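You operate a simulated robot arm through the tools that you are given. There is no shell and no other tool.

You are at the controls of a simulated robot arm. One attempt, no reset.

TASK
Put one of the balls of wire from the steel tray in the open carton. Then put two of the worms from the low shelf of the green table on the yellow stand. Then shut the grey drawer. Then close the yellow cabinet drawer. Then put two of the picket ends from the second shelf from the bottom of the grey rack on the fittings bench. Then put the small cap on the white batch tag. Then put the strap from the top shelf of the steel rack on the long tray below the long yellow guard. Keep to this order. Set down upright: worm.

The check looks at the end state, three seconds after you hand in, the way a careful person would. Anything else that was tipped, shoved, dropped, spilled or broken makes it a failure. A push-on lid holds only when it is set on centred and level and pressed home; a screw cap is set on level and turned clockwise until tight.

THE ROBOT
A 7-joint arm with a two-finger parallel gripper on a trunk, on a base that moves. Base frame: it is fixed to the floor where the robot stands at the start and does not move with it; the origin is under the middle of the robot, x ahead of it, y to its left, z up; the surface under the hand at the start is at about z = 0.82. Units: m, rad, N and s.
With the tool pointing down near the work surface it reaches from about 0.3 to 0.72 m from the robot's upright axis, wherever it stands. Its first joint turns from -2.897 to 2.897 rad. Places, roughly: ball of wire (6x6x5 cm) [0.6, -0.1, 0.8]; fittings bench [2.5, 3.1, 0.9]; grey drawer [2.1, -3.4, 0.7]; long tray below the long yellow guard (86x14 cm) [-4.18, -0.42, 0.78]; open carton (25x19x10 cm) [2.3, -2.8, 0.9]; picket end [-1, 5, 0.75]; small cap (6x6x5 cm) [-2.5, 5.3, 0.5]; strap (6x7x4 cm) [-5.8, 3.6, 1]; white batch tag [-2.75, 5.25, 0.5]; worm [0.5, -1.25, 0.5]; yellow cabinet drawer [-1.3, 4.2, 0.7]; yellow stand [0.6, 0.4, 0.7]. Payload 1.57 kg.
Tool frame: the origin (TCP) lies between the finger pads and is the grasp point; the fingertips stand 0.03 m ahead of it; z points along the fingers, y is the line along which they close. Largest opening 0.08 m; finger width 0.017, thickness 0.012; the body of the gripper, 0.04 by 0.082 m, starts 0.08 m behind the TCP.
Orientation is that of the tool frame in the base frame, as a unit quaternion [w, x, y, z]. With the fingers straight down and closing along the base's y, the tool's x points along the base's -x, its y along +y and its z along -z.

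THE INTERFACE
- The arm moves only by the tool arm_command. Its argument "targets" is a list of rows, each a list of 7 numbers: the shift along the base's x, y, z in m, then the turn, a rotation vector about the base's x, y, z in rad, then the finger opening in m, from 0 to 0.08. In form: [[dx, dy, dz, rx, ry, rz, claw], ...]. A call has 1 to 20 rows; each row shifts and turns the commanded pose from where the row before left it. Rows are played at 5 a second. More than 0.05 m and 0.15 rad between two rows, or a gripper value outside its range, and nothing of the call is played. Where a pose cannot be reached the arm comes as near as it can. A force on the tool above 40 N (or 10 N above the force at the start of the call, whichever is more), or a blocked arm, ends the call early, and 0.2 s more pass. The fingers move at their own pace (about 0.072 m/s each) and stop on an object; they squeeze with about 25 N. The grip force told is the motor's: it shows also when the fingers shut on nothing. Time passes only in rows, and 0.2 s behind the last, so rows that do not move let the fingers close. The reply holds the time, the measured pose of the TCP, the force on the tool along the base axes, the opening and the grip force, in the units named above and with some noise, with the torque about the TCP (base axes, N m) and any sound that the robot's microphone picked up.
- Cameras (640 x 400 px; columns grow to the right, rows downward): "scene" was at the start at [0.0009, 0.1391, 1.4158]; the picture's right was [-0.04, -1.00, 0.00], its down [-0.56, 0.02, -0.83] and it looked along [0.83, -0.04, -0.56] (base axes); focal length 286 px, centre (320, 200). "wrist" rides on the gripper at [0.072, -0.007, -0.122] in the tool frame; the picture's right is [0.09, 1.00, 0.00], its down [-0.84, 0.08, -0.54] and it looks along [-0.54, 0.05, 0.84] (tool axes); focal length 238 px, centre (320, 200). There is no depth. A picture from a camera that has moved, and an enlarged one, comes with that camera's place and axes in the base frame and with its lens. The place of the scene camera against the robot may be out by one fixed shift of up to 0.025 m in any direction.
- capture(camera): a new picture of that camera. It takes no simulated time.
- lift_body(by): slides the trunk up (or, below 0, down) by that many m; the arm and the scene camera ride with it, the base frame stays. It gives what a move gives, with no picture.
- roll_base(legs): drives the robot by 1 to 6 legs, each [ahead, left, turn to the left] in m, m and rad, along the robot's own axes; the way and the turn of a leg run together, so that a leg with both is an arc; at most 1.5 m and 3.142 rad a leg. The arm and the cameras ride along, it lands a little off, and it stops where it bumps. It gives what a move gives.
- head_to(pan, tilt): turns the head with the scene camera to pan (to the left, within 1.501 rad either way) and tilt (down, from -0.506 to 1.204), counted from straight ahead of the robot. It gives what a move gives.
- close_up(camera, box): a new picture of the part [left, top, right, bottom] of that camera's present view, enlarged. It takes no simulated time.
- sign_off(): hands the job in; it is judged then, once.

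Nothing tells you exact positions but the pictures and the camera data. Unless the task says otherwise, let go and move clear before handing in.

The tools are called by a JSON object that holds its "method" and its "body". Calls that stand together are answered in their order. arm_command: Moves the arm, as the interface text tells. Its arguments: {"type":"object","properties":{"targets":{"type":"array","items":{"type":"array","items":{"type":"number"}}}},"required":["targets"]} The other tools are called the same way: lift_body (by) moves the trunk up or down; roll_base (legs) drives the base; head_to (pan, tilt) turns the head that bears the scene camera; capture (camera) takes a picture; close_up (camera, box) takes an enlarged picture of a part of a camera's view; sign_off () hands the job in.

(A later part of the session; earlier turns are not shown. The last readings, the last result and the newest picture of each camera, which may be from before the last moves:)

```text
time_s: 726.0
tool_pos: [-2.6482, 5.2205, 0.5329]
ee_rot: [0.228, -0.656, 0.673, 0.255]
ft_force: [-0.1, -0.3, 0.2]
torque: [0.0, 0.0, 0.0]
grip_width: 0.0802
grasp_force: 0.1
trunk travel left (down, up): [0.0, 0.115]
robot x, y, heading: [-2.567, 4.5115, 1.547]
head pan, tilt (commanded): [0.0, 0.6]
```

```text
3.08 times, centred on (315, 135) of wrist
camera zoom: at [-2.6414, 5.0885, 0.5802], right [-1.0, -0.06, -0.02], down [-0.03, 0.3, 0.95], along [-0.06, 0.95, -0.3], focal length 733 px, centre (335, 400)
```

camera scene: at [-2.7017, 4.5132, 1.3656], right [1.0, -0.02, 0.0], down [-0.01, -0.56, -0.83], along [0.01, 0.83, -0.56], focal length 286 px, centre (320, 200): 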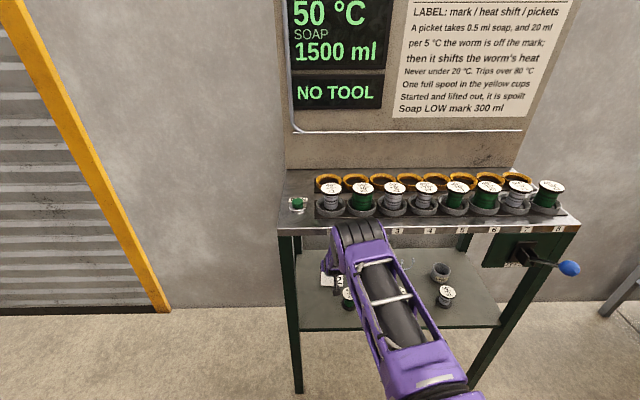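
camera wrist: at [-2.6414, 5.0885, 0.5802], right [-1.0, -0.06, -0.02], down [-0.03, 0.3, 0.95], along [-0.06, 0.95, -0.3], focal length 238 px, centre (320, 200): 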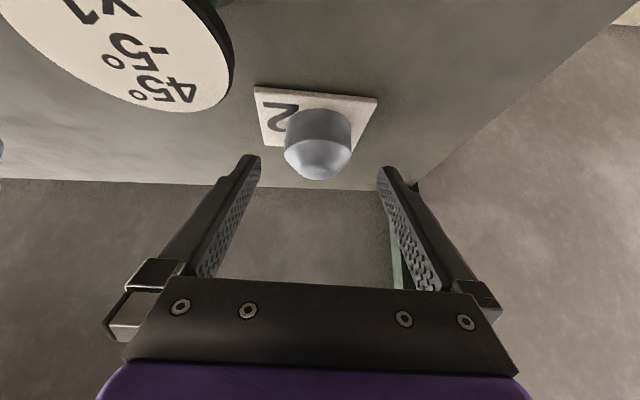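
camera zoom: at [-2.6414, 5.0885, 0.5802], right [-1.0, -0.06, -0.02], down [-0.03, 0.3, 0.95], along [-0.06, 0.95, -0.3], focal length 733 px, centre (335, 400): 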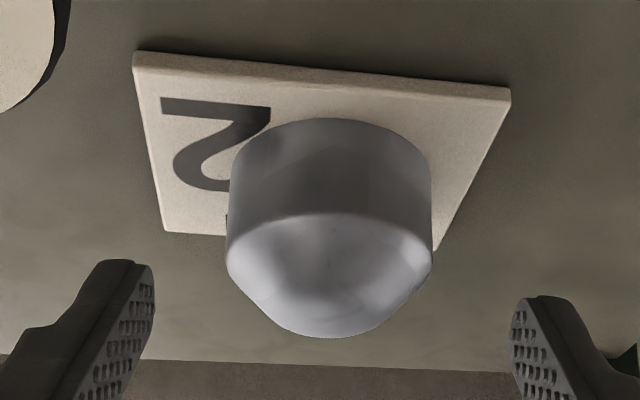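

The cap sits fully on the white tag, within 5 mm of centre. Retracing the way out: fingers nearly closed, sideways back to the gap between the spools, then backing the base out.

{"method": "arm_command", "body": {"targets": [[0, 0, 0.005, 0, 0, 0, 0.05], [0, 0, 0.0, 0, 0, 0, 0.02], [0, 0, 0.0, 0, 0, 0, 0.02], [0.036, 0, 0, 0, 0, 0, 0.02], [0.036, 0.003, 0, 0, 0, 0, 0.02], [0.036, 0.003, 0, 0, 0, 0, 0.02], [0.036, 0.003, 0, 0, 0, 0, 0.02], [0, 0, 0, 0, 0, 0, 0.02]]}}

{"method": "capture", "body": {"camera": "wrist"}}

```text
time_s: 727.8
tool_pos: [-2.505, 5.2303, 0.54]
ee_rot: [0.227, -0.657, 0.672, 0.255]
ft_force: [-0.1, -0.3, 0.1]
torque: [-0.01, 0.0, 0.0]
grip_width: 0.0202
grasp_force: 0.1
trunk travel left (down, up): [0.0, 0.115]
robot x, y, heading: [-2.5664, 4.5118, 1.548]
head pan, tilt (commanded): [0.0, 0.6]
```

```text
taken
camera wrist: at [-2.498, 5.0985, 0.5864], right [-1.0, -0.06, -0.02], down [-0.03, 0.3, 0.95], along [-0.06, 0.95, -0.3], focal length 238 px, centre (320, 200)
```

wrist: 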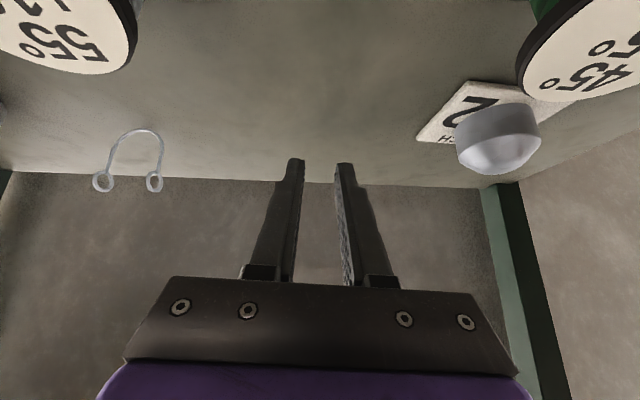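

Lined up with the gap. Backing the base straight out.

{"method": "roll_base", "body": {"legs": [[-0.45, 0, 0]]}}

{"method": "capture", "body": {"camera": "scene"}}

{"method": "close_up", "body": {"camera": "scene", "box": [270, 100, 520, 270]}}

```text
time_s: 730.5
tool_pos: [-2.5192, 4.7821, 0.5408]
ee_rot: [0.227, -0.659, 0.67, 0.256]
ft_force: [-0.6, 0.4, -0.2]
torque: [-0.01, 0.01, 0.0]
grip_width: 0.0198
grasp_force: 0.0
trunk travel left (down, up): [0.0, 0.115]
robot x, y, heading: [-2.5735, 4.0603, 1.557]
head pan, tilt (commanded): [0.0, 0.6]
```

```text
taken
camera scene: at [-2.7106, 4.0651, 1.365], right [1.0, -0.01, 0.0], down [-0.01, -0.56, -0.83], along [0.01, 0.82, -0.56], focal length 286 px, centre (320, 200)
```

scene: 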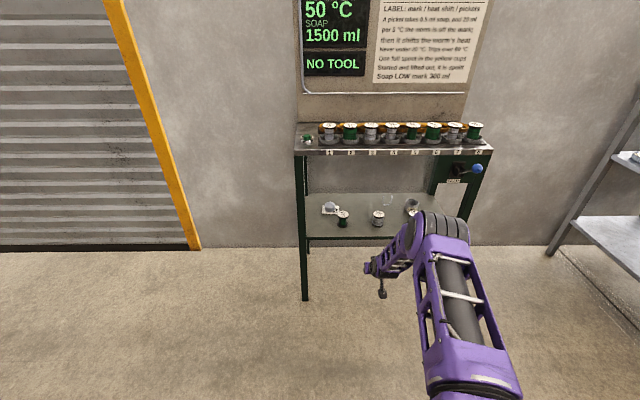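

```text
2.35 times, centred on (395, 185) of scene
camera zoom: at [-2.7106, 4.0651, 1.365], right [1.0, -0.01, 0.0], down [-0.01, -0.56, -0.83], along [0.01, 0.82, -0.56], focal length 672 px, centre (144, 235)
```

zoom: 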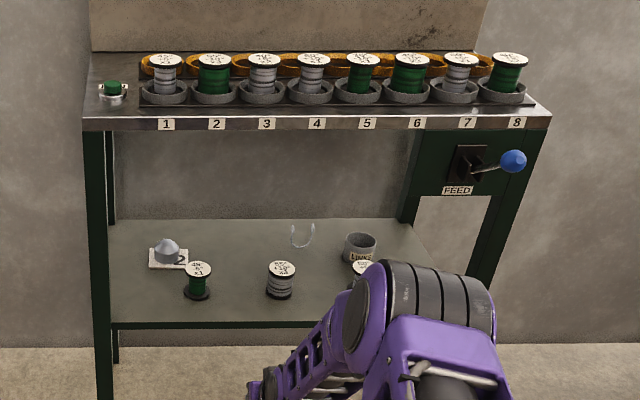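

Everything on the table is intact and the cap rests on the white tag. Last item: the strap. I'll raise the trunk back and restore the carry pose.

{"method": "lift_body", "body": {"by": 0.05}}

{"method": "arm_command", "body": {"targets": [[0, -0.022, 0.0375, -0.0538, 0, 0, 0.04], [0, -0.022, 0.0375, -0.0538, 0, 0, 0.04], [0, -0.022, 0.0375, -0.0538, 0, 0, 0.04], [0, -0.022, 0.0375, -0.0538, 0, 0, 0.04], [0, -0.022, 0.0375, -0.0538, 0, 0, 0.04], [0, -0.022, 0.0375, -0.0538, 0, 0, 0.04], [0, -0.022, 0.0375, -0.0538, 0, 0, 0.04], [0, -0.022, 0.0375, -0.0538, 0, 0, 0.04], [0, -0.022, 0.0375, -0.0538, 0, 0, 0.04], [0, -0.022, 0.0375, -0.0538, 0, 0, 0.04], [0, -0.022, 0.0375, -0.0538, 0, 0, 0.04], [0, -0.022, 0.0375, -0.0538, 0, 0, 0.04], [0, -0.022, 0.0375, -0.0538, 0, 0, 0.04], [0, 0, 0, 0, 0, 0, 0.04]]}}

```text
time_s: 731.4
tool_pos: [-2.5191, 4.7829, 0.5897]
ee_rot: [0.227, -0.659, 0.67, 0.255]
ft_force: [-0.7, 0.3, 0.8]
torque: [0.0, 0.0, 0.02]
grip_width: 0.0202
grasp_force: 0.1
trunk travel left (down, up): [-0.05, 0.065]
robot x, y, heading: [-2.5735, 4.0639, 1.558]
head pan, tilt (commanded): [0.0, 0.6]
```

```text
time_s: 734.4
tool_pos: [-2.5203, 4.4966, 1.0778]
ee_rot: [-0.013, -0.698, 0.716, 0.01]
ft_force: [0.3, -0.4, -0.1]
torque: [-0.01, 0.0, 0.0]
grip_width: 0.0403
grasp_force: 0.0
trunk travel left (down, up): [-0.05, 0.065]
robot x, y, heading: [-2.5718, 4.0606, 1.56]
head pan, tilt (commanded): [0.0, 0.6]
```

Turning west to find the steel rack near (-5.8, 3.6).

{"method": "roll_base", "body": {"legs": [[-0.25, 0, 0], [0, 0, 1.582]]}}

{"method": "head_to", "body": {"pan": 0, "tilt": 0.35}}

{"method": "capture", "body": {"camera": "scene"}}

```text
time_s: 740.1
tool_pos: [-3.0094, 3.871, 1.0782]
ee_rot: [0.016, 1.0, -0.024, 0.001]
ft_force: [-0.1, 0.5, -0.3]
torque: [0.01, 0.0, 0.02]
grip_width: 0.0402
grasp_force: 0.1
trunk travel left (down, up): [-0.05, 0.065]
robot x, y, heading: [-2.5772, 3.8108, 3.111]
head pan, tilt (commanded): [0.0, 0.6]
```

```text
time_s: 740.9
tool_pos: [-3.0097, 3.8706, 1.0779]
ee_rot: [0.016, 1.0, -0.023, 0.001]
ft_force: [0.5, 0.4, 0.2]
torque: [0.02, 0.06, 0.0]
grip_width: 0.0401
grasp_force: 0.0
trunk travel left (down, up): [-0.05, 0.065]
robot x, y, heading: [-2.5767, 3.8091, 3.114]
head pan, tilt (commanded): [0.0, 0.351]
```

```text
taken
camera scene: at [-2.5806, 3.6715, 1.4377], right [0.03, 1.0, 0.0], down [0.34, -0.01, -0.94], along [-0.94, 0.03, -0.34], focal length 286 px, centre (320, 200)
```

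scene: 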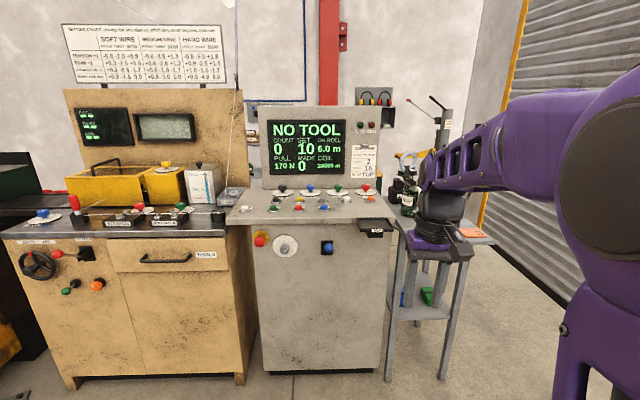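

Machines line the west side at x ≈ -3.75, but there seems to be a passage in front of the roller door, north of the small grey table (y > 4.4). I'll go there and look west.

{"method": "roll_base", "body": {"legs": [[0, -0.95, 0.03]]}}

{"method": "capture", "body": {"camera": "scene"}}

```text
time_s: 750.4
tool_pos: [-3.0012, 4.8006, 1.0757]
ee_rot: [0.017, 1.0, -0.003, 0.001]
ft_force: [-1.1, 0.0, -0.1]
torque: [0.03, 0.0, -0.03]
grip_width: 0.04
grasp_force: 0.1
trunk travel left (down, up): [-0.05, 0.065]
robot x, y, heading: [-2.5659, 4.7578, -3.13]
head pan, tilt (commanded): [0.0, 0.351]
```

```text
taken
camera scene: at [-2.5651, 4.6194, 1.4377], right [-0.01, 1.0, 0.0], down [0.34, 0.0, -0.94], along [-0.94, -0.01, -0.34], focal length 286 px, centre (320, 200)
```

scene: 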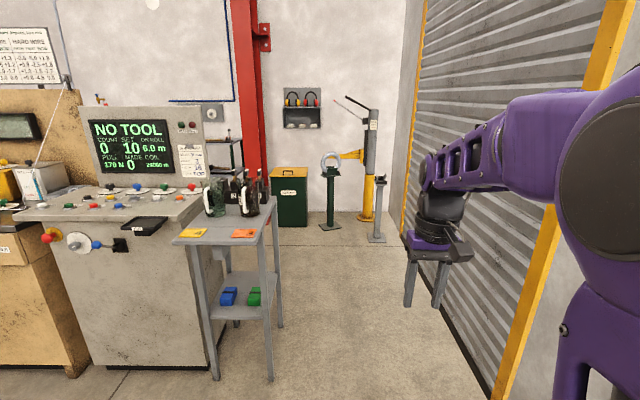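

There's a way through in front of the roller door; the west wall is at x ≈ -6.1. Driving west past the small table.

{"method": "roll_base", "body": {"legs": [[0.45, 0, 0], [1.4, -0.08, 0]]}}

{"method": "capture", "body": {"camera": "scene"}}

```text
time_s: 759.8
tool_pos: [-4.8678, 4.886, 1.0777]
ee_rot: [0.017, 1.0, -0.014, 0.002]
ft_force: [-0.2, 0.2, -0.4]
torque: [0.02, -0.01, -0.01]
grip_width: 0.0399
grasp_force: 0.1
trunk travel left (down, up): [-0.05, 0.065]
robot x, y, heading: [-4.4357, 4.8312, 3.134]
head pan, tilt (commanded): [0.0, 0.351]
```

```text
taken
camera scene: at [-4.4356, 4.6954, 1.4377], right [0.01, 1.0, 0.0], down [0.34, 0.0, -0.94], along [-0.94, 0.01, -0.34], focal length 286 px, centre (320, 200)
```

scene: 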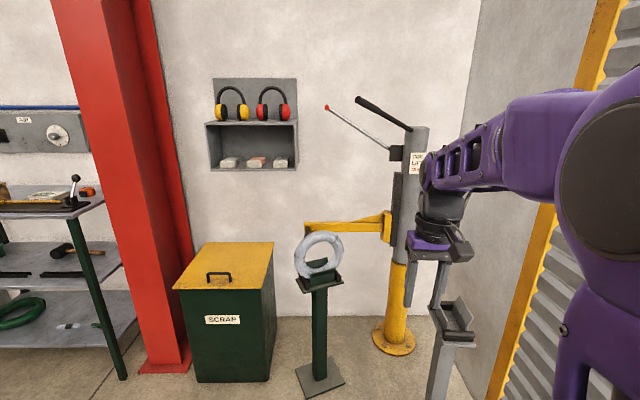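

The steel rack is on the left beyond the red column. Turning left to view it.

{"method": "roll_base", "body": {"legs": [[0, 0, 0.85]]}}

{"method": "capture", "body": {"camera": "scene"}}

```text
time_s: 762.5
tool_pos: [-4.7559, 4.5346, 1.0771]
ee_rot: [0.014, 0.913, 0.407, 0.008]
ft_force: [0.4, -0.4, -0.6]
torque: [0.01, 0.0, -0.02]
grip_width: 0.0398
grasp_force: 0.0
trunk travel left (down, up): [-0.05, 0.065]
robot x, y, heading: [-4.434, 4.8307, -2.287]
head pan, tilt (commanded): [0.0, 0.351]
```

```text
taken
camera scene: at [-4.3273, 4.7413, 1.4377], right [-0.76, 0.66, 0.0], down [0.23, 0.26, -0.94], along [-0.62, -0.71, -0.34], focal length 286 px, centre (320, 200)
```

scene: 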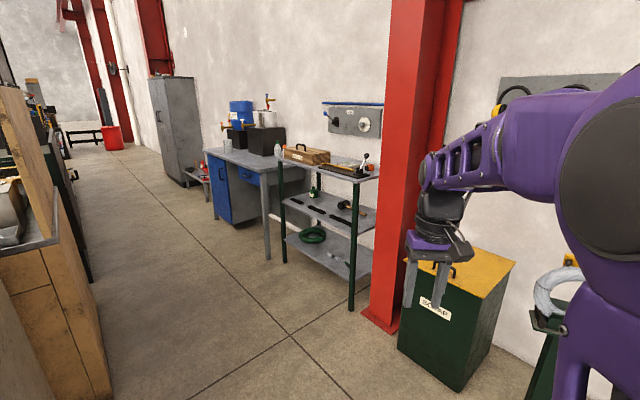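

{"method": "close_up", "body": {"camera": "scene", "box": [250, 130, 400, 310]}}

{"method": "close_up", "body": {"camera": "scene", "box": [270, 135, 390, 190]}}

```text
2.22 times, centred on (325, 220) of scene
camera zoom: at [-4.3273, 4.7413, 1.4377], right [-0.76, 0.66, 0.0], down [0.23, 0.26, -0.94], along [-0.62, -0.71, -0.34], focal length 635 px, centre (309, 156)
```

zoom: 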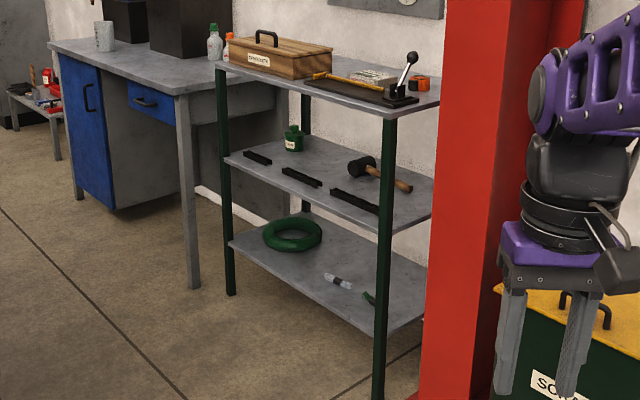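

```text
5.33 times, centred on (330, 162) of scene
camera zoom: at [-4.3273, 4.7413, 1.4377], right [-0.76, 0.66, 0.0], down [0.23, 0.26, -0.94], along [-0.62, -0.71, -0.34], focal length 1524 px, centre (267, 400)
```

zoom: 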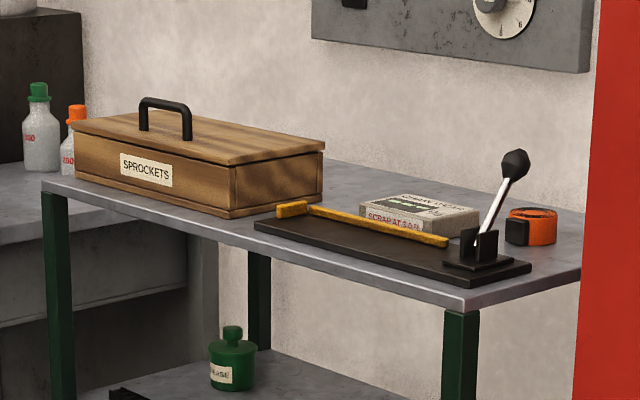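

The strap is the small orange coil with a black buckle at about (-5.79, 3.565) on the top shelf, next to a lever tool. I'll face west and strafe south to in front of the rack.

{"method": "roll_base", "body": {"legs": [[0, 0, -0.855], [0.35, 1.28, 0]]}}

{"method": "capture", "body": {"camera": "scene"}}

{"method": "capture", "body": {"camera": "wrist"}}

```text
time_s: 777.3
tool_pos: [-5.2208, 3.6002, 1.0781]
ee_rot: [0.016, 1.0, -0.011, 0.002]
ft_force: [-0.5, 0.5, 1.0]
torque: [-0.04, 0.0, 0.01]
grip_width: 0.04
grasp_force: 0.0
trunk travel left (down, up): [-0.05, 0.065]
robot x, y, heading: [-4.7844, 3.552, 3.136]
head pan, tilt (commanded): [0.0, 0.351]
```

```text
taken
camera scene: at [-4.7877, 3.4127, 1.4377], right [0.0, 1.0, 0.0], down [0.34, 0.0, -0.94], along [-0.94, 0.0, -0.34], focal length 286 px, centre (320, 200)
```

scene: 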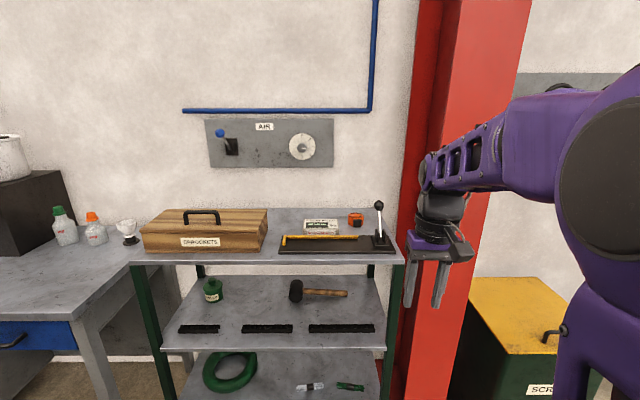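

```text
taken
camera wrist: at [-5.1503, 3.6108, 1.1985], right [0.07, -1.0, 0.03], down [-0.84, -0.04, 0.54], along [-0.54, -0.07, -0.84], focal length 238 px, centre (320, 200)
```

wrist: 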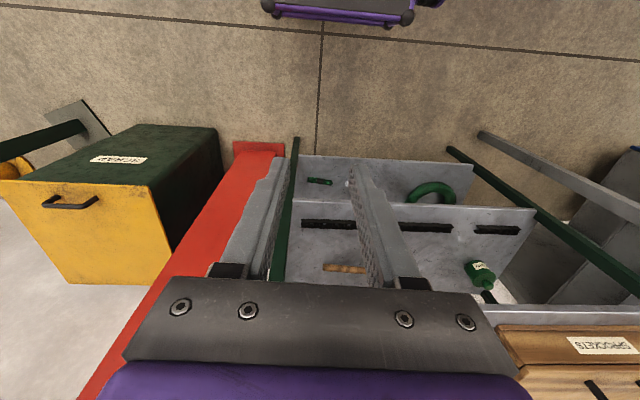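

The strap is behind the lever tool. I'll raise the hand a little, move the base up to the rack, and look down with the wrist camera.

{"method": "arm_command", "body": {"targets": [[0, -0.02, 0.035, 0, 0, 0, 0.08], [0, -0.02, 0.035, 0, 0, 0, 0.08], [0, -0.02, 0.02, 0, 0, 0, 0.08], [0, 0, 0, 0, 0, 0, 0.08]]}}

{"method": "roll_base", "body": {"legs": [[0.27, 0, 0]]}}

{"method": "capture", "body": {"camera": "wrist"}}

{"method": "capture", "body": {"camera": "scene"}}

```text
time_s: 778.3
tool_pos: [-5.2213, 3.539, 1.1659]
ee_rot: [0.017, 1.0, -0.011, 0.001]
ft_force: [-0.3, -0.5, 0.3]
torque: [-0.03, 0.05, -0.01]
grip_width: 0.0799
grasp_force: 0.1
trunk travel left (down, up): [-0.05, 0.065]
robot x, y, heading: [-4.7879, 3.5502, 3.14]
head pan, tilt (commanded): [0.0, 0.351]
```

```text
time_s: 780.2
tool_pos: [-5.4876, 3.5415, 1.1668]
ee_rot: [0.016, 1.0, -0.01, 0.001]
ft_force: [0.2, 0.1, 0.4]
torque: [-0.01, -0.01, 0.01]
grip_width: 0.0799
grasp_force: 0.0
trunk travel left (down, up): [-0.05, 0.065]
robot x, y, heading: [-5.0569, 3.5489, 3.133]
head pan, tilt (commanded): [0.0, 0.351]
```

```text
taken
camera wrist: at [-5.4165, 3.5513, 1.2877], right [0.07, -1.0, 0.03], down [-0.84, -0.04, 0.54], along [-0.54, -0.07, -0.84], focal length 238 px, centre (320, 200)
```

wrist: 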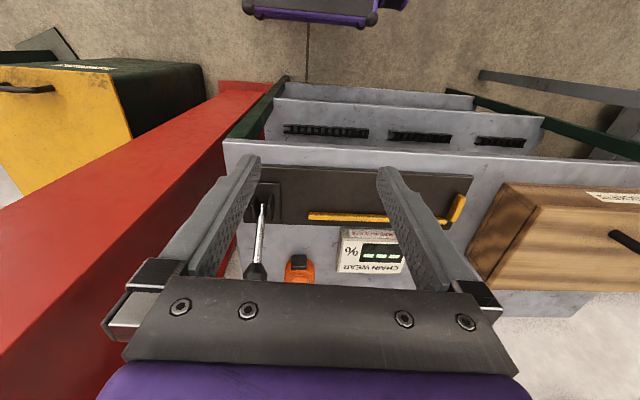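

```text
taken
camera scene: at [-5.054, 3.4138, 1.4377], right [0.0, 1.0, 0.0], down [0.34, 0.0, -0.94], along [-0.94, 0.0, -0.34], focal length 286 px, centre (320, 200)
```

scene: 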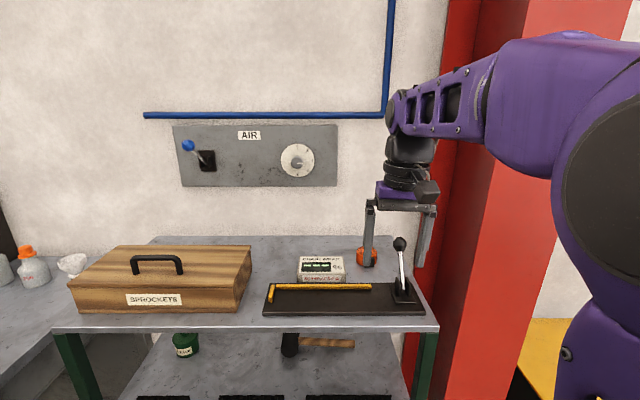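

{"method": "close_up", "body": {"camera": "wrist", "box": [230, 210, 360, 290]}}

{"method": "close_up", "body": {"camera": "scene", "box": [330, 220, 430, 310]}}

```text
4.92 times, centred on (295, 250) of wrist
camera zoom: at [-5.4165, 3.5513, 1.2877], right [0.07, -1.0, 0.03], down [-0.84, -0.04, 0.54], along [-0.54, -0.07, -0.84], focal length 1173 px, centre (443, -46)
```

zoom: 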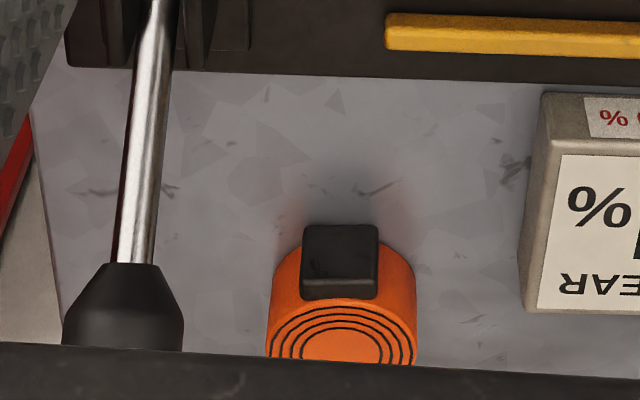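

```text
4.44 times, centred on (380, 265) of scene
camera zoom: at [-5.054, 3.4138, 1.4377], right [0.0, 1.0, 0.0], down [0.34, 0.0, -0.94], along [-0.94, 0.0, -0.34], focal length 1270 px, centre (53, -89)
```

zoom: 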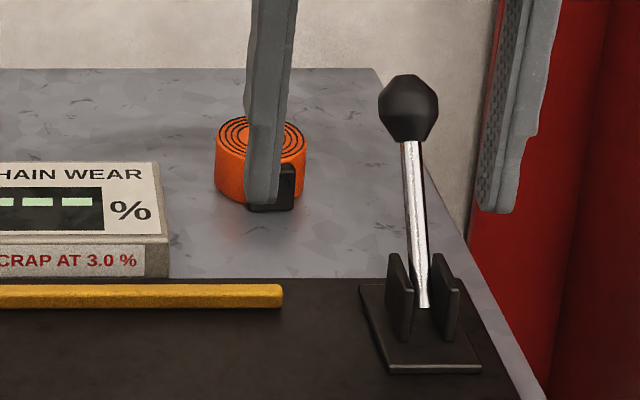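

The strap's top centre is at about (-5.763, 3.55, 1.013) and the lever's knob at (-5.62, 3.594, 1.117). I'll raise the hand above the knob, move the base 6 cm closer, then reach over to the strap.

{"method": "arm_command", "body": {"targets": [[0, 0, 0.03, 0, 0, 0, 0.06], [0, 0.005, 0.03, 0, 0, 0, 0.06], [0, 0.005, 0.0, 0, 0, 0, 0.06]]}}

{"method": "roll_base", "body": {"legs": [[0.06, 0, 0]]}}

{"method": "arm_command", "body": {"targets": [[-0.04, 0, 0, 0, 0, 0, 0.06], [-0.045, 0, 0, 0, 0, 0, 0.06], [-0.045, 0, 0, 0, 0, 0, 0.06], [-0.045, 0, 0, 0, 0, 0, 0.06], [0, 0, 0, 0, 0, 0, 0.06]]}}

{"method": "capture", "body": {"camera": "wrist"}}

{"method": "capture", "body": {"camera": "scene"}}

```text
time_s: 781.0
tool_pos: [-5.4868, 3.5509, 1.227]
ee_rot: [0.017, 1.0, -0.01, 0.002]
ft_force: [0.0, -0.2, 0.2]
torque: [-0.04, 0.01, 0.02]
grip_width: 0.0601
grasp_force: 0.1
trunk travel left (down, up): [-0.05, 0.065]
robot x, y, heading: [-5.0505, 3.5524, 3.14]
head pan, tilt (commanded): [0.0, 0.351]
```

```text
time_s: 782.0
tool_pos: [-5.5468, 3.5507, 1.2267]
ee_rot: [0.016, 1.0, -0.01, 0.001]
ft_force: [-0.6, -0.3, 0.0]
torque: [0.01, 0.03, 0.0]
grip_width: 0.0601
grasp_force: 0.0
trunk travel left (down, up): [-0.05, 0.065]
robot x, y, heading: [-5.1114, 3.5519, 3.14]
head pan, tilt (commanded): [0.0, 0.351]
```

```text
time_s: 783.2
tool_pos: [-5.7094, 3.5507, 1.2261]
ee_rot: [0.016, 1.0, -0.01, 0.002]
ft_force: [0.8, 0.2, -0.8]
torque: [0.03, 0.0, 0.01]
grip_width: 0.0602
grasp_force: 0.1
out of reach, approached as far as the arm can: row 4
trunk travel left (down, up): [-0.05, 0.065]
robot x, y, heading: [-5.11, 3.5525, 3.138]
head pan, tilt (commanded): [0.0, 0.351]
```

```text
taken
camera wrist: at [-5.6374, 3.5615, 1.347], right [0.07, -1.0, 0.03], down [-0.84, -0.04, 0.54], along [-0.54, -0.07, -0.84], focal length 238 px, centre (320, 200)
```

wrist: 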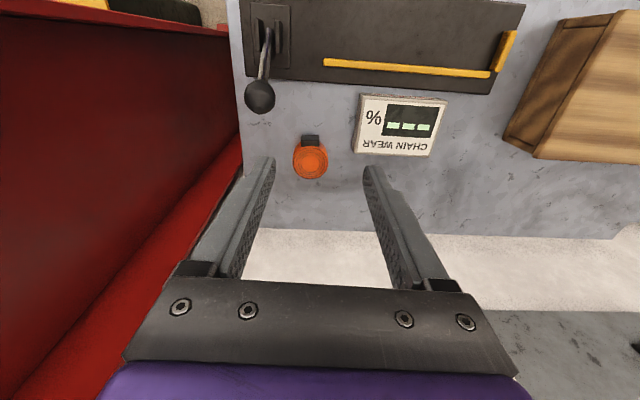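

```text
taken
camera scene: at [-5.1137, 3.414, 1.4377], right [0.0, 1.0, 0.0], down [0.34, 0.0, -0.94], along [-0.94, 0.0, -0.34], focal length 286 px, centre (320, 200)
```

scene: 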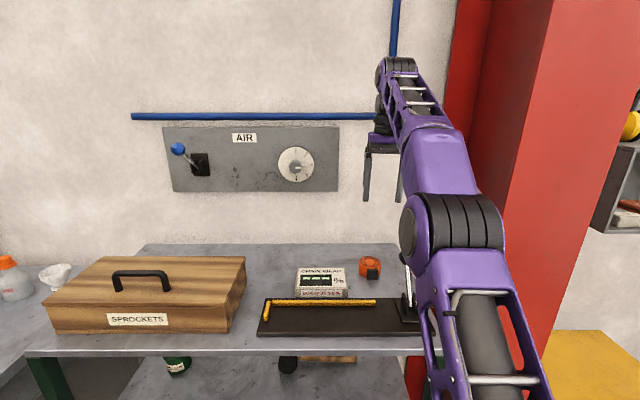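

At this height the arm can't quite reach. From two wrist views the strap is at (-5.794, 3.552), top at z ≈ 0.988, and the knob is at (-5.687, 3.614, 1.06). I'll raise the trunk 6 cm to gain reach, then descend to z ≈ 1.15 and move over the strap.

{"method": "lift_body", "body": {"by": 0.06}}

{"method": "arm_command", "body": {"targets": [[0, 0, -0.04, 0, 0, 0, 0.06], [0, 0, -0.04, 0, 0, 0, 0.06], [-0.015, 0, -0.04, 0, 0, 0, 0.06], [-0.035, 0.0, -0.015, 0, 0, 0, 0.06], [-0.035, 0.001, 0, 0, 0, 0, 0.08], [0, 0, 0, 0, 0, 0, 0.08]]}}

{"method": "capture", "body": {"camera": "wrist"}}

```text
time_s: 784.2
tool_pos: [-5.7088, 3.5516, 1.2862]
ee_rot: [0.017, 1.0, -0.011, 0.0]
ft_force: [0.7, -0.4, 0.5]
torque: [0.0, 0.0, -0.02]
grip_width: 0.0601
grasp_force: 0.1
trunk travel left (down, up): [-0.11, 0.005]
robot x, y, heading: [-5.1098, 3.5533, 3.138]
head pan, tilt (commanded): [0.0, 0.351]
```

```text
time_s: 785.6
tool_pos: [-5.7878, 3.553, 1.1498]
ee_rot: [0.016, 1.0, -0.01, 0.002]
ft_force: [-0.7, 0.2, 0.1]
torque: [-0.02, -0.02, -0.01]
grip_width: 0.08
grasp_force: 0.1
out of reach, approached as far as the arm can: row 5
trunk travel left (down, up): [-0.11, 0.005]
robot x, y, heading: [-5.108, 3.5531, 3.14]
head pan, tilt (commanded): [0.0, 0.351]
```

```text
taken
camera wrist: at [-5.7161, 3.5636, 1.2708], right [0.07, -1.0, 0.03], down [-0.84, -0.04, 0.54], along [-0.54, -0.07, -0.84], focal length 238 px, centre (320, 200)
```

wrist: 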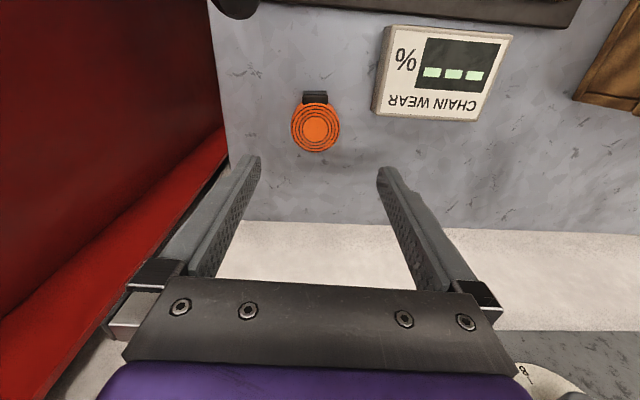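

Strap confirmed at (-5.796, 3.552). Descending straight around it.

{"method": "arm_command", "body": {"targets": [[-0.003, 0, -0.04, 0, 0, 0, 0.08], [-0.004, 0, -0.04, 0, 0, 0, 0.08], [0, 0, -0.035, 0, 0, 0, 0.08], [0, 0, -0.025, 0, 0, 0, 0.08], [0, 0, -0.015, 0, 0, 0, 0.08], [0, 0, 0, 0, 0, 0, 0.08]]}}

{"method": "capture", "body": {"camera": "wrist"}}

{"method": "capture", "body": {"camera": "scene"}}

```text
time_s: 787.0
tool_pos: [-5.7925, 3.5527, 0.9942]
ee_rot: [0.016, 1.0, -0.01, 0.001]
ft_force: [0.1, 0.2, 0.7]
torque: [0.01, 0.01, 0.04]
grip_width: 0.08
grasp_force: 0.0
trunk travel left (down, up): [-0.11, 0.005]
robot x, y, heading: [-5.1136, 3.5474, 3.141]
head pan, tilt (commanded): [0.0, 0.351]
```

```text
taken
camera wrist: at [-5.7216, 3.564, 1.1154], right [0.07, -1.0, 0.03], down [-0.84, -0.04, 0.54], along [-0.54, -0.07, -0.84], focal length 238 px, centre (320, 200)
```

wrist: 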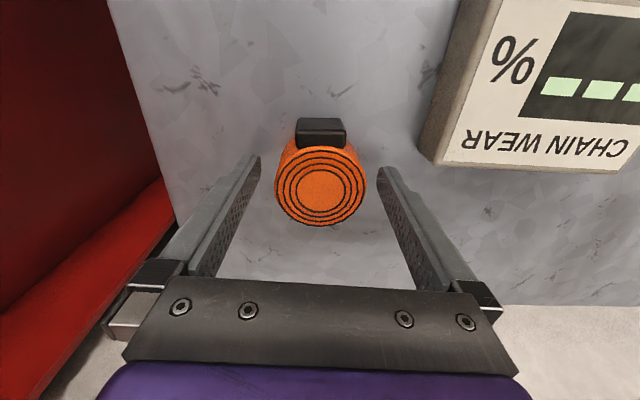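

```text
taken
camera scene: at [-5.1135, 3.414, 1.4977], right [0.0, 1.0, 0.0], down [0.34, 0.0, -0.94], along [-0.94, 0.0, -0.34], focal length 286 px, centre (320, 200)
```

scene: 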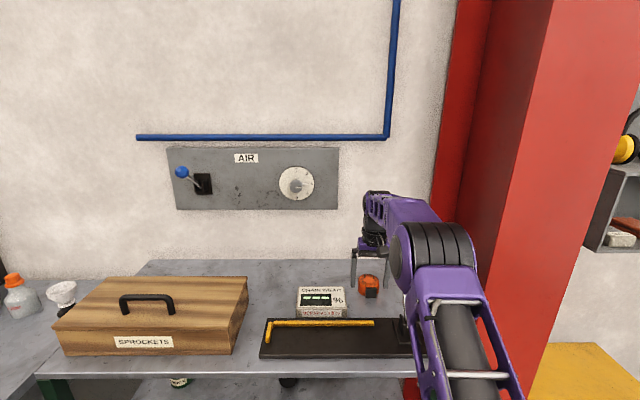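

{"method": "arm_command", "body": {"targets": [[-0.001, 0.001, -0.005, 0, 0, 0, 0.08], [0, 0, 0, 0, 0, 0, 0.06], [0, 0, 0, 0, 0, 0, 0.045], [0, 0, 0, 0, 0, 0, 0.045], [0, 0, 0, 0, 0, 0, 0.045]]}}

{"method": "arm_command", "body": {"targets": [[0, 0, 0.005, 0, 0, 0, 0.045], [0, 0, 0.01, 0, 0, 0, 0.045], [0, 0, 0.01, 0, 0, 0, 0.045], [0, 0, 0, 0, 0, 0, 0.045]]}}

{"method": "capture", "body": {"camera": "wrist"}}

```text
time_s: 788.2
tool_pos: [-5.7952, 3.5534, 0.9898]
ee_rot: [0.017, 1.0, -0.012, 0.001]
ft_force: [0.5, -1.6, 1.0]
torque: [0.05, 0.01, -0.02]
grip_width: 0.0586
grasp_force: 24.5
trunk travel left (down, up): [-0.11, 0.005]
robot x, y, heading: [-5.1108, 3.5515, 3.137]
head pan, tilt (commanded): [0.0, 0.351]
```

```text
time_s: 789.2
tool_pos: [-5.7945, 3.5555, 1.0158]
ee_rot: [0.017, 1.0, -0.011, 0.001]
ft_force: [0.3, 0.9, -1.4]
torque: [-0.01, 0.03, -0.01]
grip_width: 0.0587
grasp_force: 25.2
trunk travel left (down, up): [-0.11, 0.005]
robot x, y, heading: [-5.1153, 3.5519, 3.136]
head pan, tilt (commanded): [0.0, 0.351]
```

```text
taken
camera wrist: at [-5.7241, 3.5648, 1.1366], right [0.07, -1.0, 0.03], down [-0.84, -0.04, 0.54], along [-0.54, -0.07, -0.84], focal length 238 px, centre (320, 200)
```

wrist: 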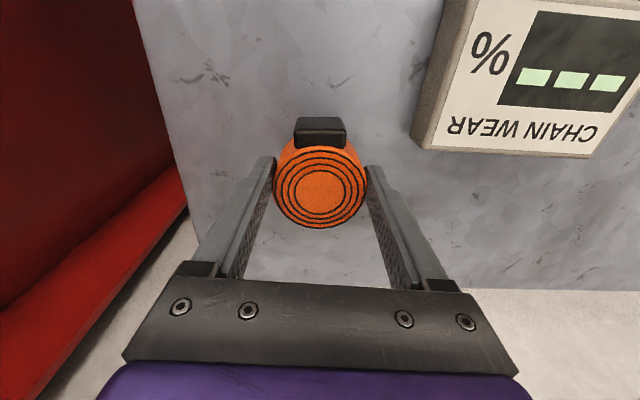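

The strap is held. Lifting above the lever knob, then retracting gently.

{"method": "arm_command", "body": {"targets": [[0, 0, 0.02, 0, 0, 0, 0.045], [0, 0, 0.03, 0, 0, 0, 0.045], [0, 0, 0.035, 0, 0, 0, 0.045], [0, 0, 0.035, 0, 0, 0, 0.045], [0, 0, 0.03, 0, 0, 0, 0.045], [0.02, 0, 0.015, 0, 0, 0, 0.045], [0.03, 0, 0, 0, 0, 0, 0.045], [0.035, 0, 0, 0, 0, 0, 0.045], [0.035, 0, 0, 0, 0, 0, 0.045], [0.035, 0, 0, 0, 0, 0, 0.045], [0.035, 0, 0, 0, 0, 0, 0.045], [0.03, 0, 0, 0, 0, 0, 0.045], [0.02, 0, 0, 0, 0, 0, 0.045], [0, 0, 0, 0, 0, 0, 0.045]]}}

{"method": "roll_base", "body": {"legs": [[-0.3, 0, 0]]}}

{"method": "capture", "body": {"camera": "scene"}}

{"method": "capture", "body": {"camera": "wrist"}}

```text
time_s: 792.2
tool_pos: [-5.5454, 3.553, 1.1677]
ee_rot: [0.017, 1.0, -0.011, 0.001]
ft_force: [0.2, -0.3, -1.1]
torque: [-0.02, 0.0, -0.01]
grip_width: 0.0584
grasp_force: 25.1
out of reach, approached as far as the arm can: row 5
trunk travel left (down, up): [-0.11, 0.005]
robot x, y, heading: [-5.1094, 3.5519, 3.139]
head pan, tilt (commanded): [0.0, 0.351]
```

```text
time_s: 794.2
tool_pos: [-5.25, 3.5527, 1.1676]
ee_rot: [0.017, 1.0, -0.012, 0.002]
ft_force: [-0.9, 0.3, -1.3]
torque: [-0.01, 0.02, -0.01]
grip_width: 0.0584
grasp_force: 24.5
trunk travel left (down, up): [-0.11, 0.005]
robot x, y, heading: [-4.817, 3.5462, 3.13]
head pan, tilt (commanded): [0.0, 0.351]
```

```text
taken
camera scene: at [-4.8176, 3.412, 1.4977], right [0.01, 1.0, 0.0], down [0.34, 0.0, -0.94], along [-0.94, 0.01, -0.34], focal length 286 px, centre (320, 200)
```

scene: 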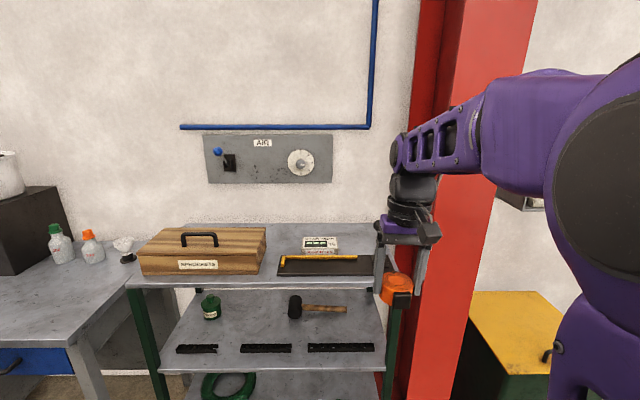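

```text
taken
camera wrist: at [-5.1788, 3.5626, 1.2884], right [0.07, -1.0, 0.03], down [-0.84, -0.04, 0.54], along [-0.54, -0.06, -0.84], focal length 238 px, centre (320, 200)
```

wrist: 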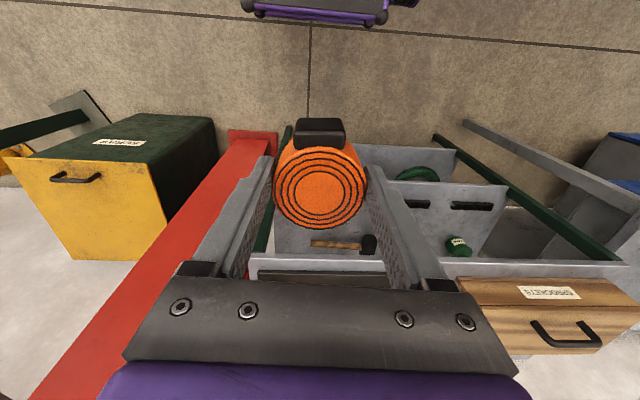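

Strap in hand and nothing disturbed on the rack. I'll lower the trunk to normal and turn south down the corridor toward the long tray at about (-4.18, -0.42).

{"method": "lift_body", "body": {"by": -0.06}}

{"method": "roll_base", "body": {"legs": [[0, 0, 1.58]]}}

{"method": "capture", "body": {"camera": "scene"}}

```text
time_s: 795.2
tool_pos: [-5.2504, 3.5529, 1.1076]
ee_rot: [0.016, 1.0, -0.014, 0.001]
ft_force: [0.1, -1.1, -1.1]
torque: [0.0, 0.0, 0.0]
grip_width: 0.0585
grasp_force: 25.0
trunk travel left (down, up): [-0.05, 0.065]
robot x, y, heading: [-4.8163, 3.5484, 3.133]
head pan, tilt (commanded): [0.0, 0.351]
```

```text
time_s: 799.5
tool_pos: [-4.8226, 3.1139, 1.1076]
ee_rot: [0.01, 0.719, 0.695, 0.012]
ft_force: [-0.3, 0.6, -0.4]
torque: [-0.02, -0.03, -0.02]
grip_width: 0.0584
grasp_force: 25.5
trunk travel left (down, up): [-0.05, 0.065]
robot x, y, heading: [-4.8145, 3.5499, -1.593]
head pan, tilt (commanded): [0.0, 0.351]
```

```text
taken
camera scene: at [-4.6732, 3.5463, 1.4377], right [-1.0, 0.02, 0.0], down [0.01, 0.34, -0.94], along [-0.02, -0.94, -0.34], focal length 286 px, centre (320, 200)
```

scene: 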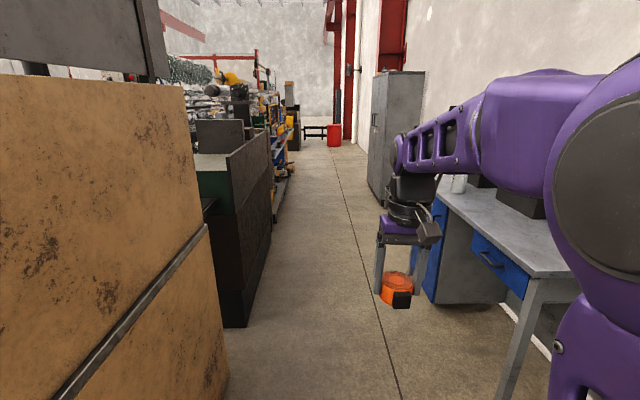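

The corridor is clear and about 1.2 m wide. Driving south 3 m.

{"method": "roll_base", "body": {"legs": [[1.5, 0.02, 0.022], [1.4, 0, 0]]}}

{"method": "capture", "body": {"camera": "scene"}}

```text
refused: leg 1 is longer than a leg can be; nothing moved
```

```text
taken
camera scene: at [-4.6732, 3.5463, 1.4377], right [-1.0, 0.02, 0.0], down [0.01, 0.34, -0.94], along [-0.02, -0.94, -0.34], focal length 286 px, centre (320, 200)
```

scene: 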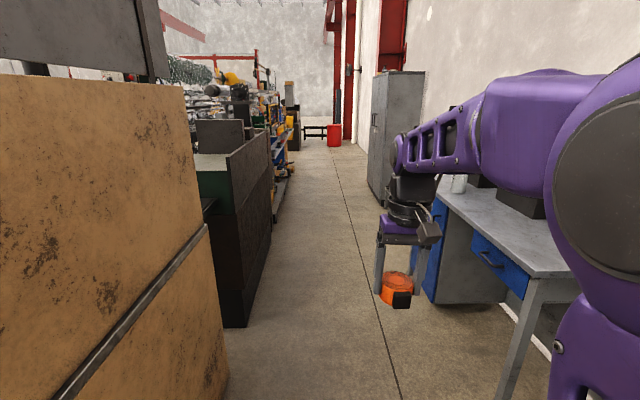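

{"method": "roll_base", "body": {"legs": [[1.45, 0.02, 0.022], [1.4, 0, 0]]}}

{"method": "capture", "body": {"camera": "scene"}}

```text
time_s: 813.2
tool_pos: [-4.6389, 0.284, 1.1065]
ee_rot: [0.01, 0.685, 0.728, 0.013]
ft_force: [0.4, 0.2, -1.3]
torque: [-0.01, 0.02, 0.0]
grip_width: 0.0584
grasp_force: 25.3
trunk travel left (down, up): [-0.05, 0.065]
robot x, y, heading: [-4.6735, 0.7178, -1.495]
head pan, tilt (commanded): [0.0, 0.351]
```

```text
taken
camera scene: at [-4.5316, 0.7273, 1.4377], right [-1.0, -0.08, 0.0], down [-0.03, 0.34, -0.94], along [0.07, -0.94, -0.34], focal length 286 px, centre (320, 200)
```

scene: 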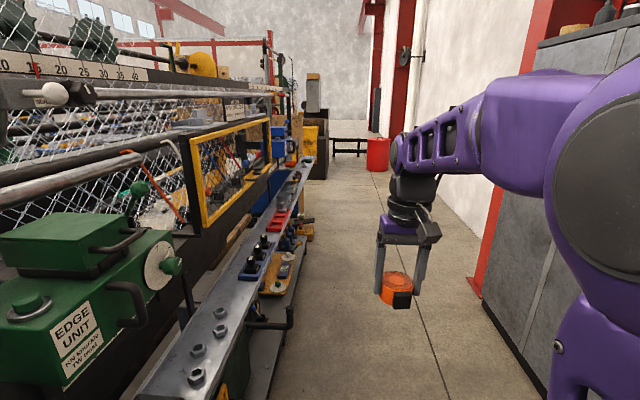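

I see the long yellow-framed guard on the machine, with a long narrow tray of parts below it along the left. I'll move to about (-4.82, -0.42) and face it.

{"method": "roll_base", "body": {"legs": [[1.12, -0.236, 0], [0, 0, 1.495]]}}

{"method": "head_to", "body": {"pan": 0, "tilt": 0.65}}

{"method": "capture", "body": {"camera": "scene"}}

{"method": "capture", "body": {"camera": "wrist"}}

```text
time_s: 822.9
tool_pos: [-4.3845, -0.4348, 1.108]
ee_rot: [-0.002, 0.006, 1.0, 0.017]
ft_force: [0.4, -0.3, -1.8]
torque: [0.02, -0.01, 0.01]
grip_width: 0.0582
grasp_force: 25.1
trunk travel left (down, up): [-0.05, 0.065]
robot x, y, heading: [-4.8189, -0.4382, 0.005]
head pan, tilt (commanded): [0.0, 0.351]
```

```text
time_s: 823.7
tool_pos: [-4.3844, -0.4351, 1.1077]
ee_rot: [-0.001, 0.005, 1.0, 0.016]
ft_force: [0.0, 1.4, -1.0]
torque: [0.01, 0.02, -0.02]
grip_width: 0.0583
grasp_force: 25.0
trunk travel left (down, up): [-0.05, 0.065]
robot x, y, heading: [-4.8166, -0.4374, 0.005]
head pan, tilt (commanded): [0.0, 0.649]
```

```text
taken
camera scene: at [-4.82, -0.295, 1.4108], right [0.01, -1.0, 0.0], down [-0.6, 0.0, -0.8], along [0.8, 0.0, -0.6], focal length 286 px, centre (320, 200)
```

scene: 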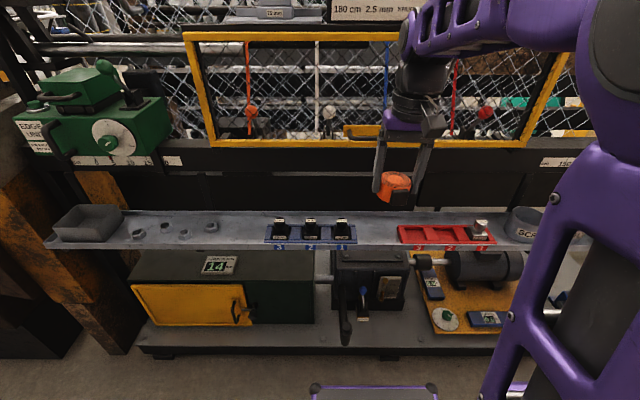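

```text
taken
camera wrist: at [-4.4563, -0.4435, 1.2284], right [-0.08, 1.0, 0.03], down [0.84, 0.05, 0.54], along [0.54, 0.07, -0.84], focal length 238 px, centre (320, 200)
```

wrist: 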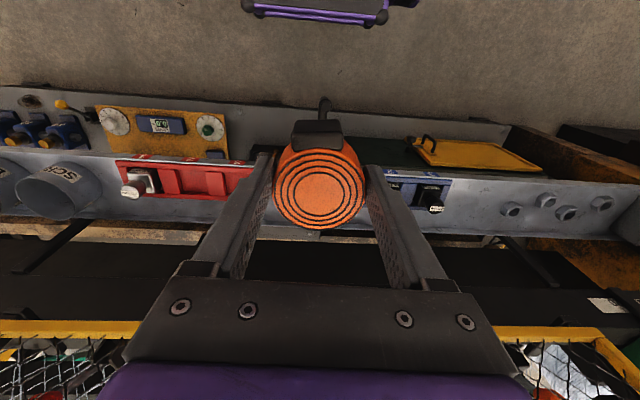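

The long grey tray below the yellow guard holds nuts, a blue holder, a red holder and a cup. I need a clear spot, so I'll zoom in on it.

{"method": "close_up", "body": {"camera": "scene", "box": [40, 190, 340, 260]}}

{"method": "close_up", "body": {"camera": "scene", "box": [250, 190, 570, 270]}}

```text
2.13 times, centred on (190, 225) of scene
camera zoom: at [-4.82, -0.295, 1.4108], right [0.01, -1.0, 0.0], down [-0.6, 0.0, -0.8], along [0.8, 0.0, -0.6], focal length 610 px, centre (597, 147)
```

zoom: 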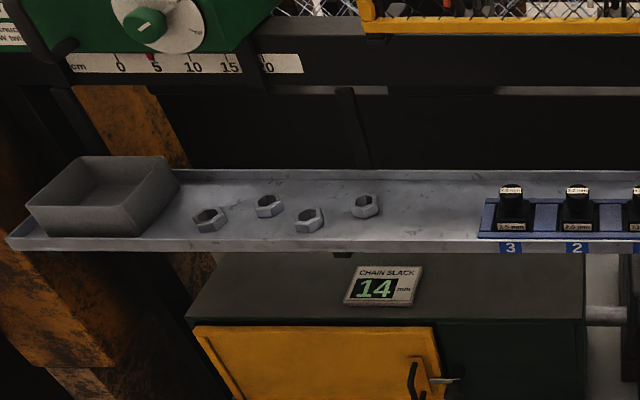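

```text
2.00 times, centred on (410, 230) of scene
camera zoom: at [-4.82, -0.295, 1.4108], right [0.01, -1.0, 0.0], down [-0.6, 0.0, -0.8], along [0.8, 0.0, -0.6], focal length 571 px, centre (140, 140)
```

zoom: 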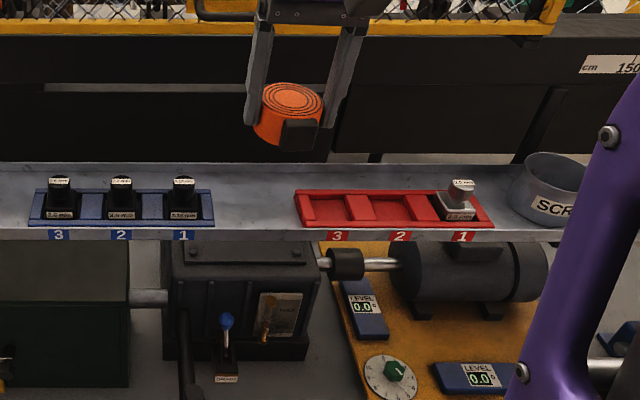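

The tray is one continuous lipped strip. The free gap between the blue holder (ends y ≈ -0.405) and the red holder (starts y ≈ -0.517) is right in the middle, near y = -0.46. I'll rotate the gripper 90° so the fingers open along the tray's depth and don't touch the holders.

{"method": "arm_command", "body": {"targets": [[0, 0, 0, 0, 0, 0.13, 0.045], [0, 0, 0, 0, 0, 0.13, 0.045], [0, 0, 0, 0, 0, 0.13, 0.045], [0, 0, 0, 0, 0, 0.13, 0.045], [0, 0, 0, 0, 0, 0.13, 0.045], [0, 0, 0, 0, 0, 0.13, 0.045], [0, 0, 0, 0, 0, 0.13, 0.045], [0, 0, 0, 0, 0, 0.13, 0.045], [0, 0, 0, 0, 0, 0.13, 0.045], [0, 0, 0, 0, 0, 0.13, 0.045], [0, 0, 0, 0, 0, 0.13, 0.045], [0, 0, 0, 0, 0, 0.13, 0.045], [0, 0, 0, 0, 0, 0, 0.045]]}}

{"method": "capture", "body": {"camera": "wrist"}}

{"method": "capture", "body": {"camera": "scene"}}

```text
time_s: 826.5
tool_pos: [-4.3839, -0.4344, 1.1065]
ee_rot: [-0.014, -0.7, 0.714, 0.01]
ft_force: [0.1, 0.3, -1.0]
torque: [0.01, -0.02, 0.02]
grip_width: 0.0584
grasp_force: 25.5
trunk travel left (down, up): [-0.05, 0.065]
robot x, y, heading: [-4.8182, -0.436, 0.005]
head pan, tilt (commanded): [0.0, 0.649]
```

```text
taken
camera wrist: at [-4.3756, -0.5052, 1.2278], right [-1.0, -0.07, 0.03], down [-0.04, 0.84, 0.54], along [-0.07, 0.54, -0.84], focal length 238 px, centre (320, 200)
```

wrist: 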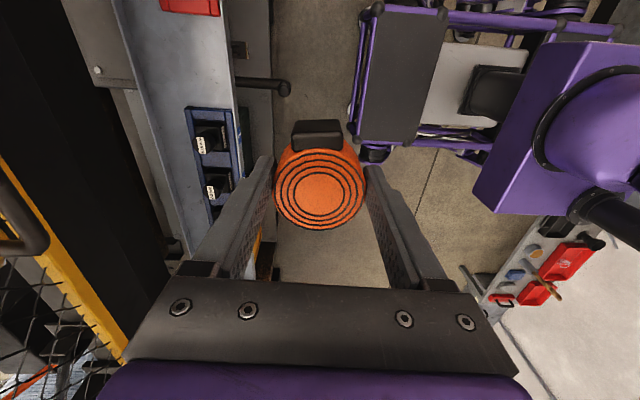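

```text
taken
camera scene: at [-4.82, -0.295, 1.4107], right [0.01, -1.0, 0.0], down [-0.6, 0.0, -0.8], along [0.8, 0.0, -0.6], focal length 286 px, centre (320, 200)
```

scene: 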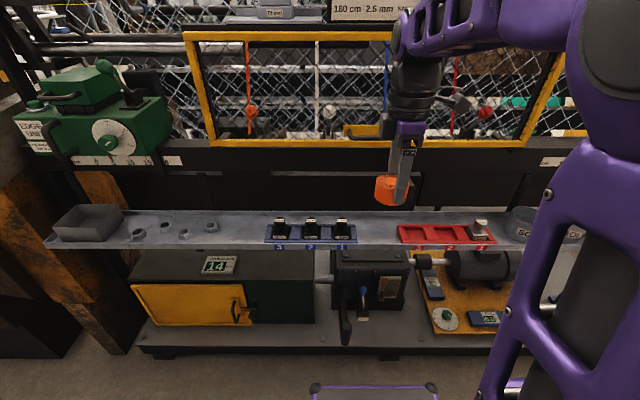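

The gap runs from y ≈ -0.534 to -0.405. I'll place the strap at about (-4.185, -0.462), moving over it at height first.

{"method": "arm_command", "body": {"targets": [[0.04, -0.007, -0.01, 0, 0, 0, 0.045], [0.04, -0.007, -0.01, 0, 0, 0, 0.045], [0.04, -0.007, -0.02, 0, 0, 0, 0.045], [0.04, -0.007, -0.02, 0, 0, 0, 0.045], [0.039, 0, -0.025, 0, 0, 0, 0.045], [0, 0, -0.04, 0, 0, 0, 0.045], [0, 0, 0, 0, 0, 0, 0.045]]}}

{"method": "capture", "body": {"camera": "wrist"}}

{"method": "capture", "body": {"camera": "scene"}}

```text
time_s: 827.5
tool_pos: [-4.2388, -0.46, 1.0521]
ee_rot: [-0.018, -0.7, 0.713, 0.018]
ft_force: [-16.1, -0.2, 5.9]
torque: [0.06, -1.04, 0.16]
grip_width: 0.0586
grasp_force: 24.8
trunk travel left (down, up): [-0.05, 0.065]
robot x, y, heading: [-4.818, -0.4321, 0.006]
head pan, tilt (commanded): [0.0, 0.649]
stopped in row 5: the force on the tool passed its limit at 84 N (the readings are from after the stop); the commanded pose is now the measured one
```

```text
taken
camera wrist: at [-4.2279, -0.5305, 1.1726], right [-1.0, -0.07, 0.05], down [-0.03, 0.84, 0.54], along [-0.08, 0.54, -0.84], focal length 238 px, centre (320, 200)
```

wrist: 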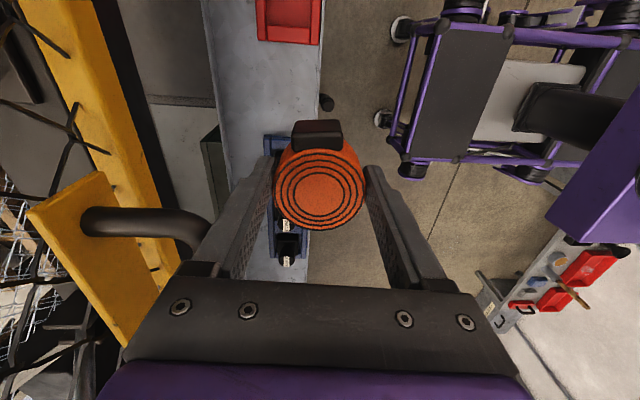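

```text
taken
camera scene: at [-4.8226, -0.295, 1.4109], right [0.01, -1.0, 0.0], down [-0.6, 0.0, -0.8], along [0.8, 0.0, -0.6], focal length 286 px, centre (320, 200)
```

scene: 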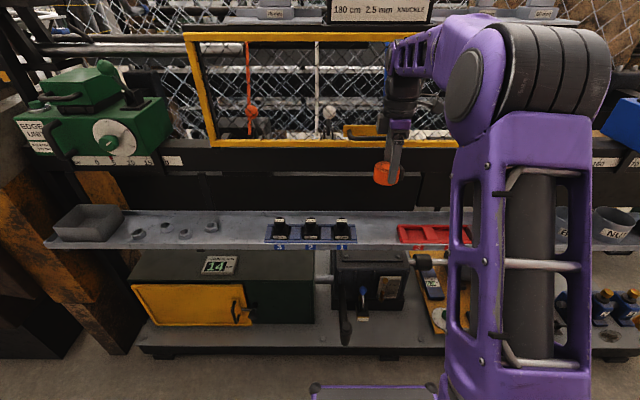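

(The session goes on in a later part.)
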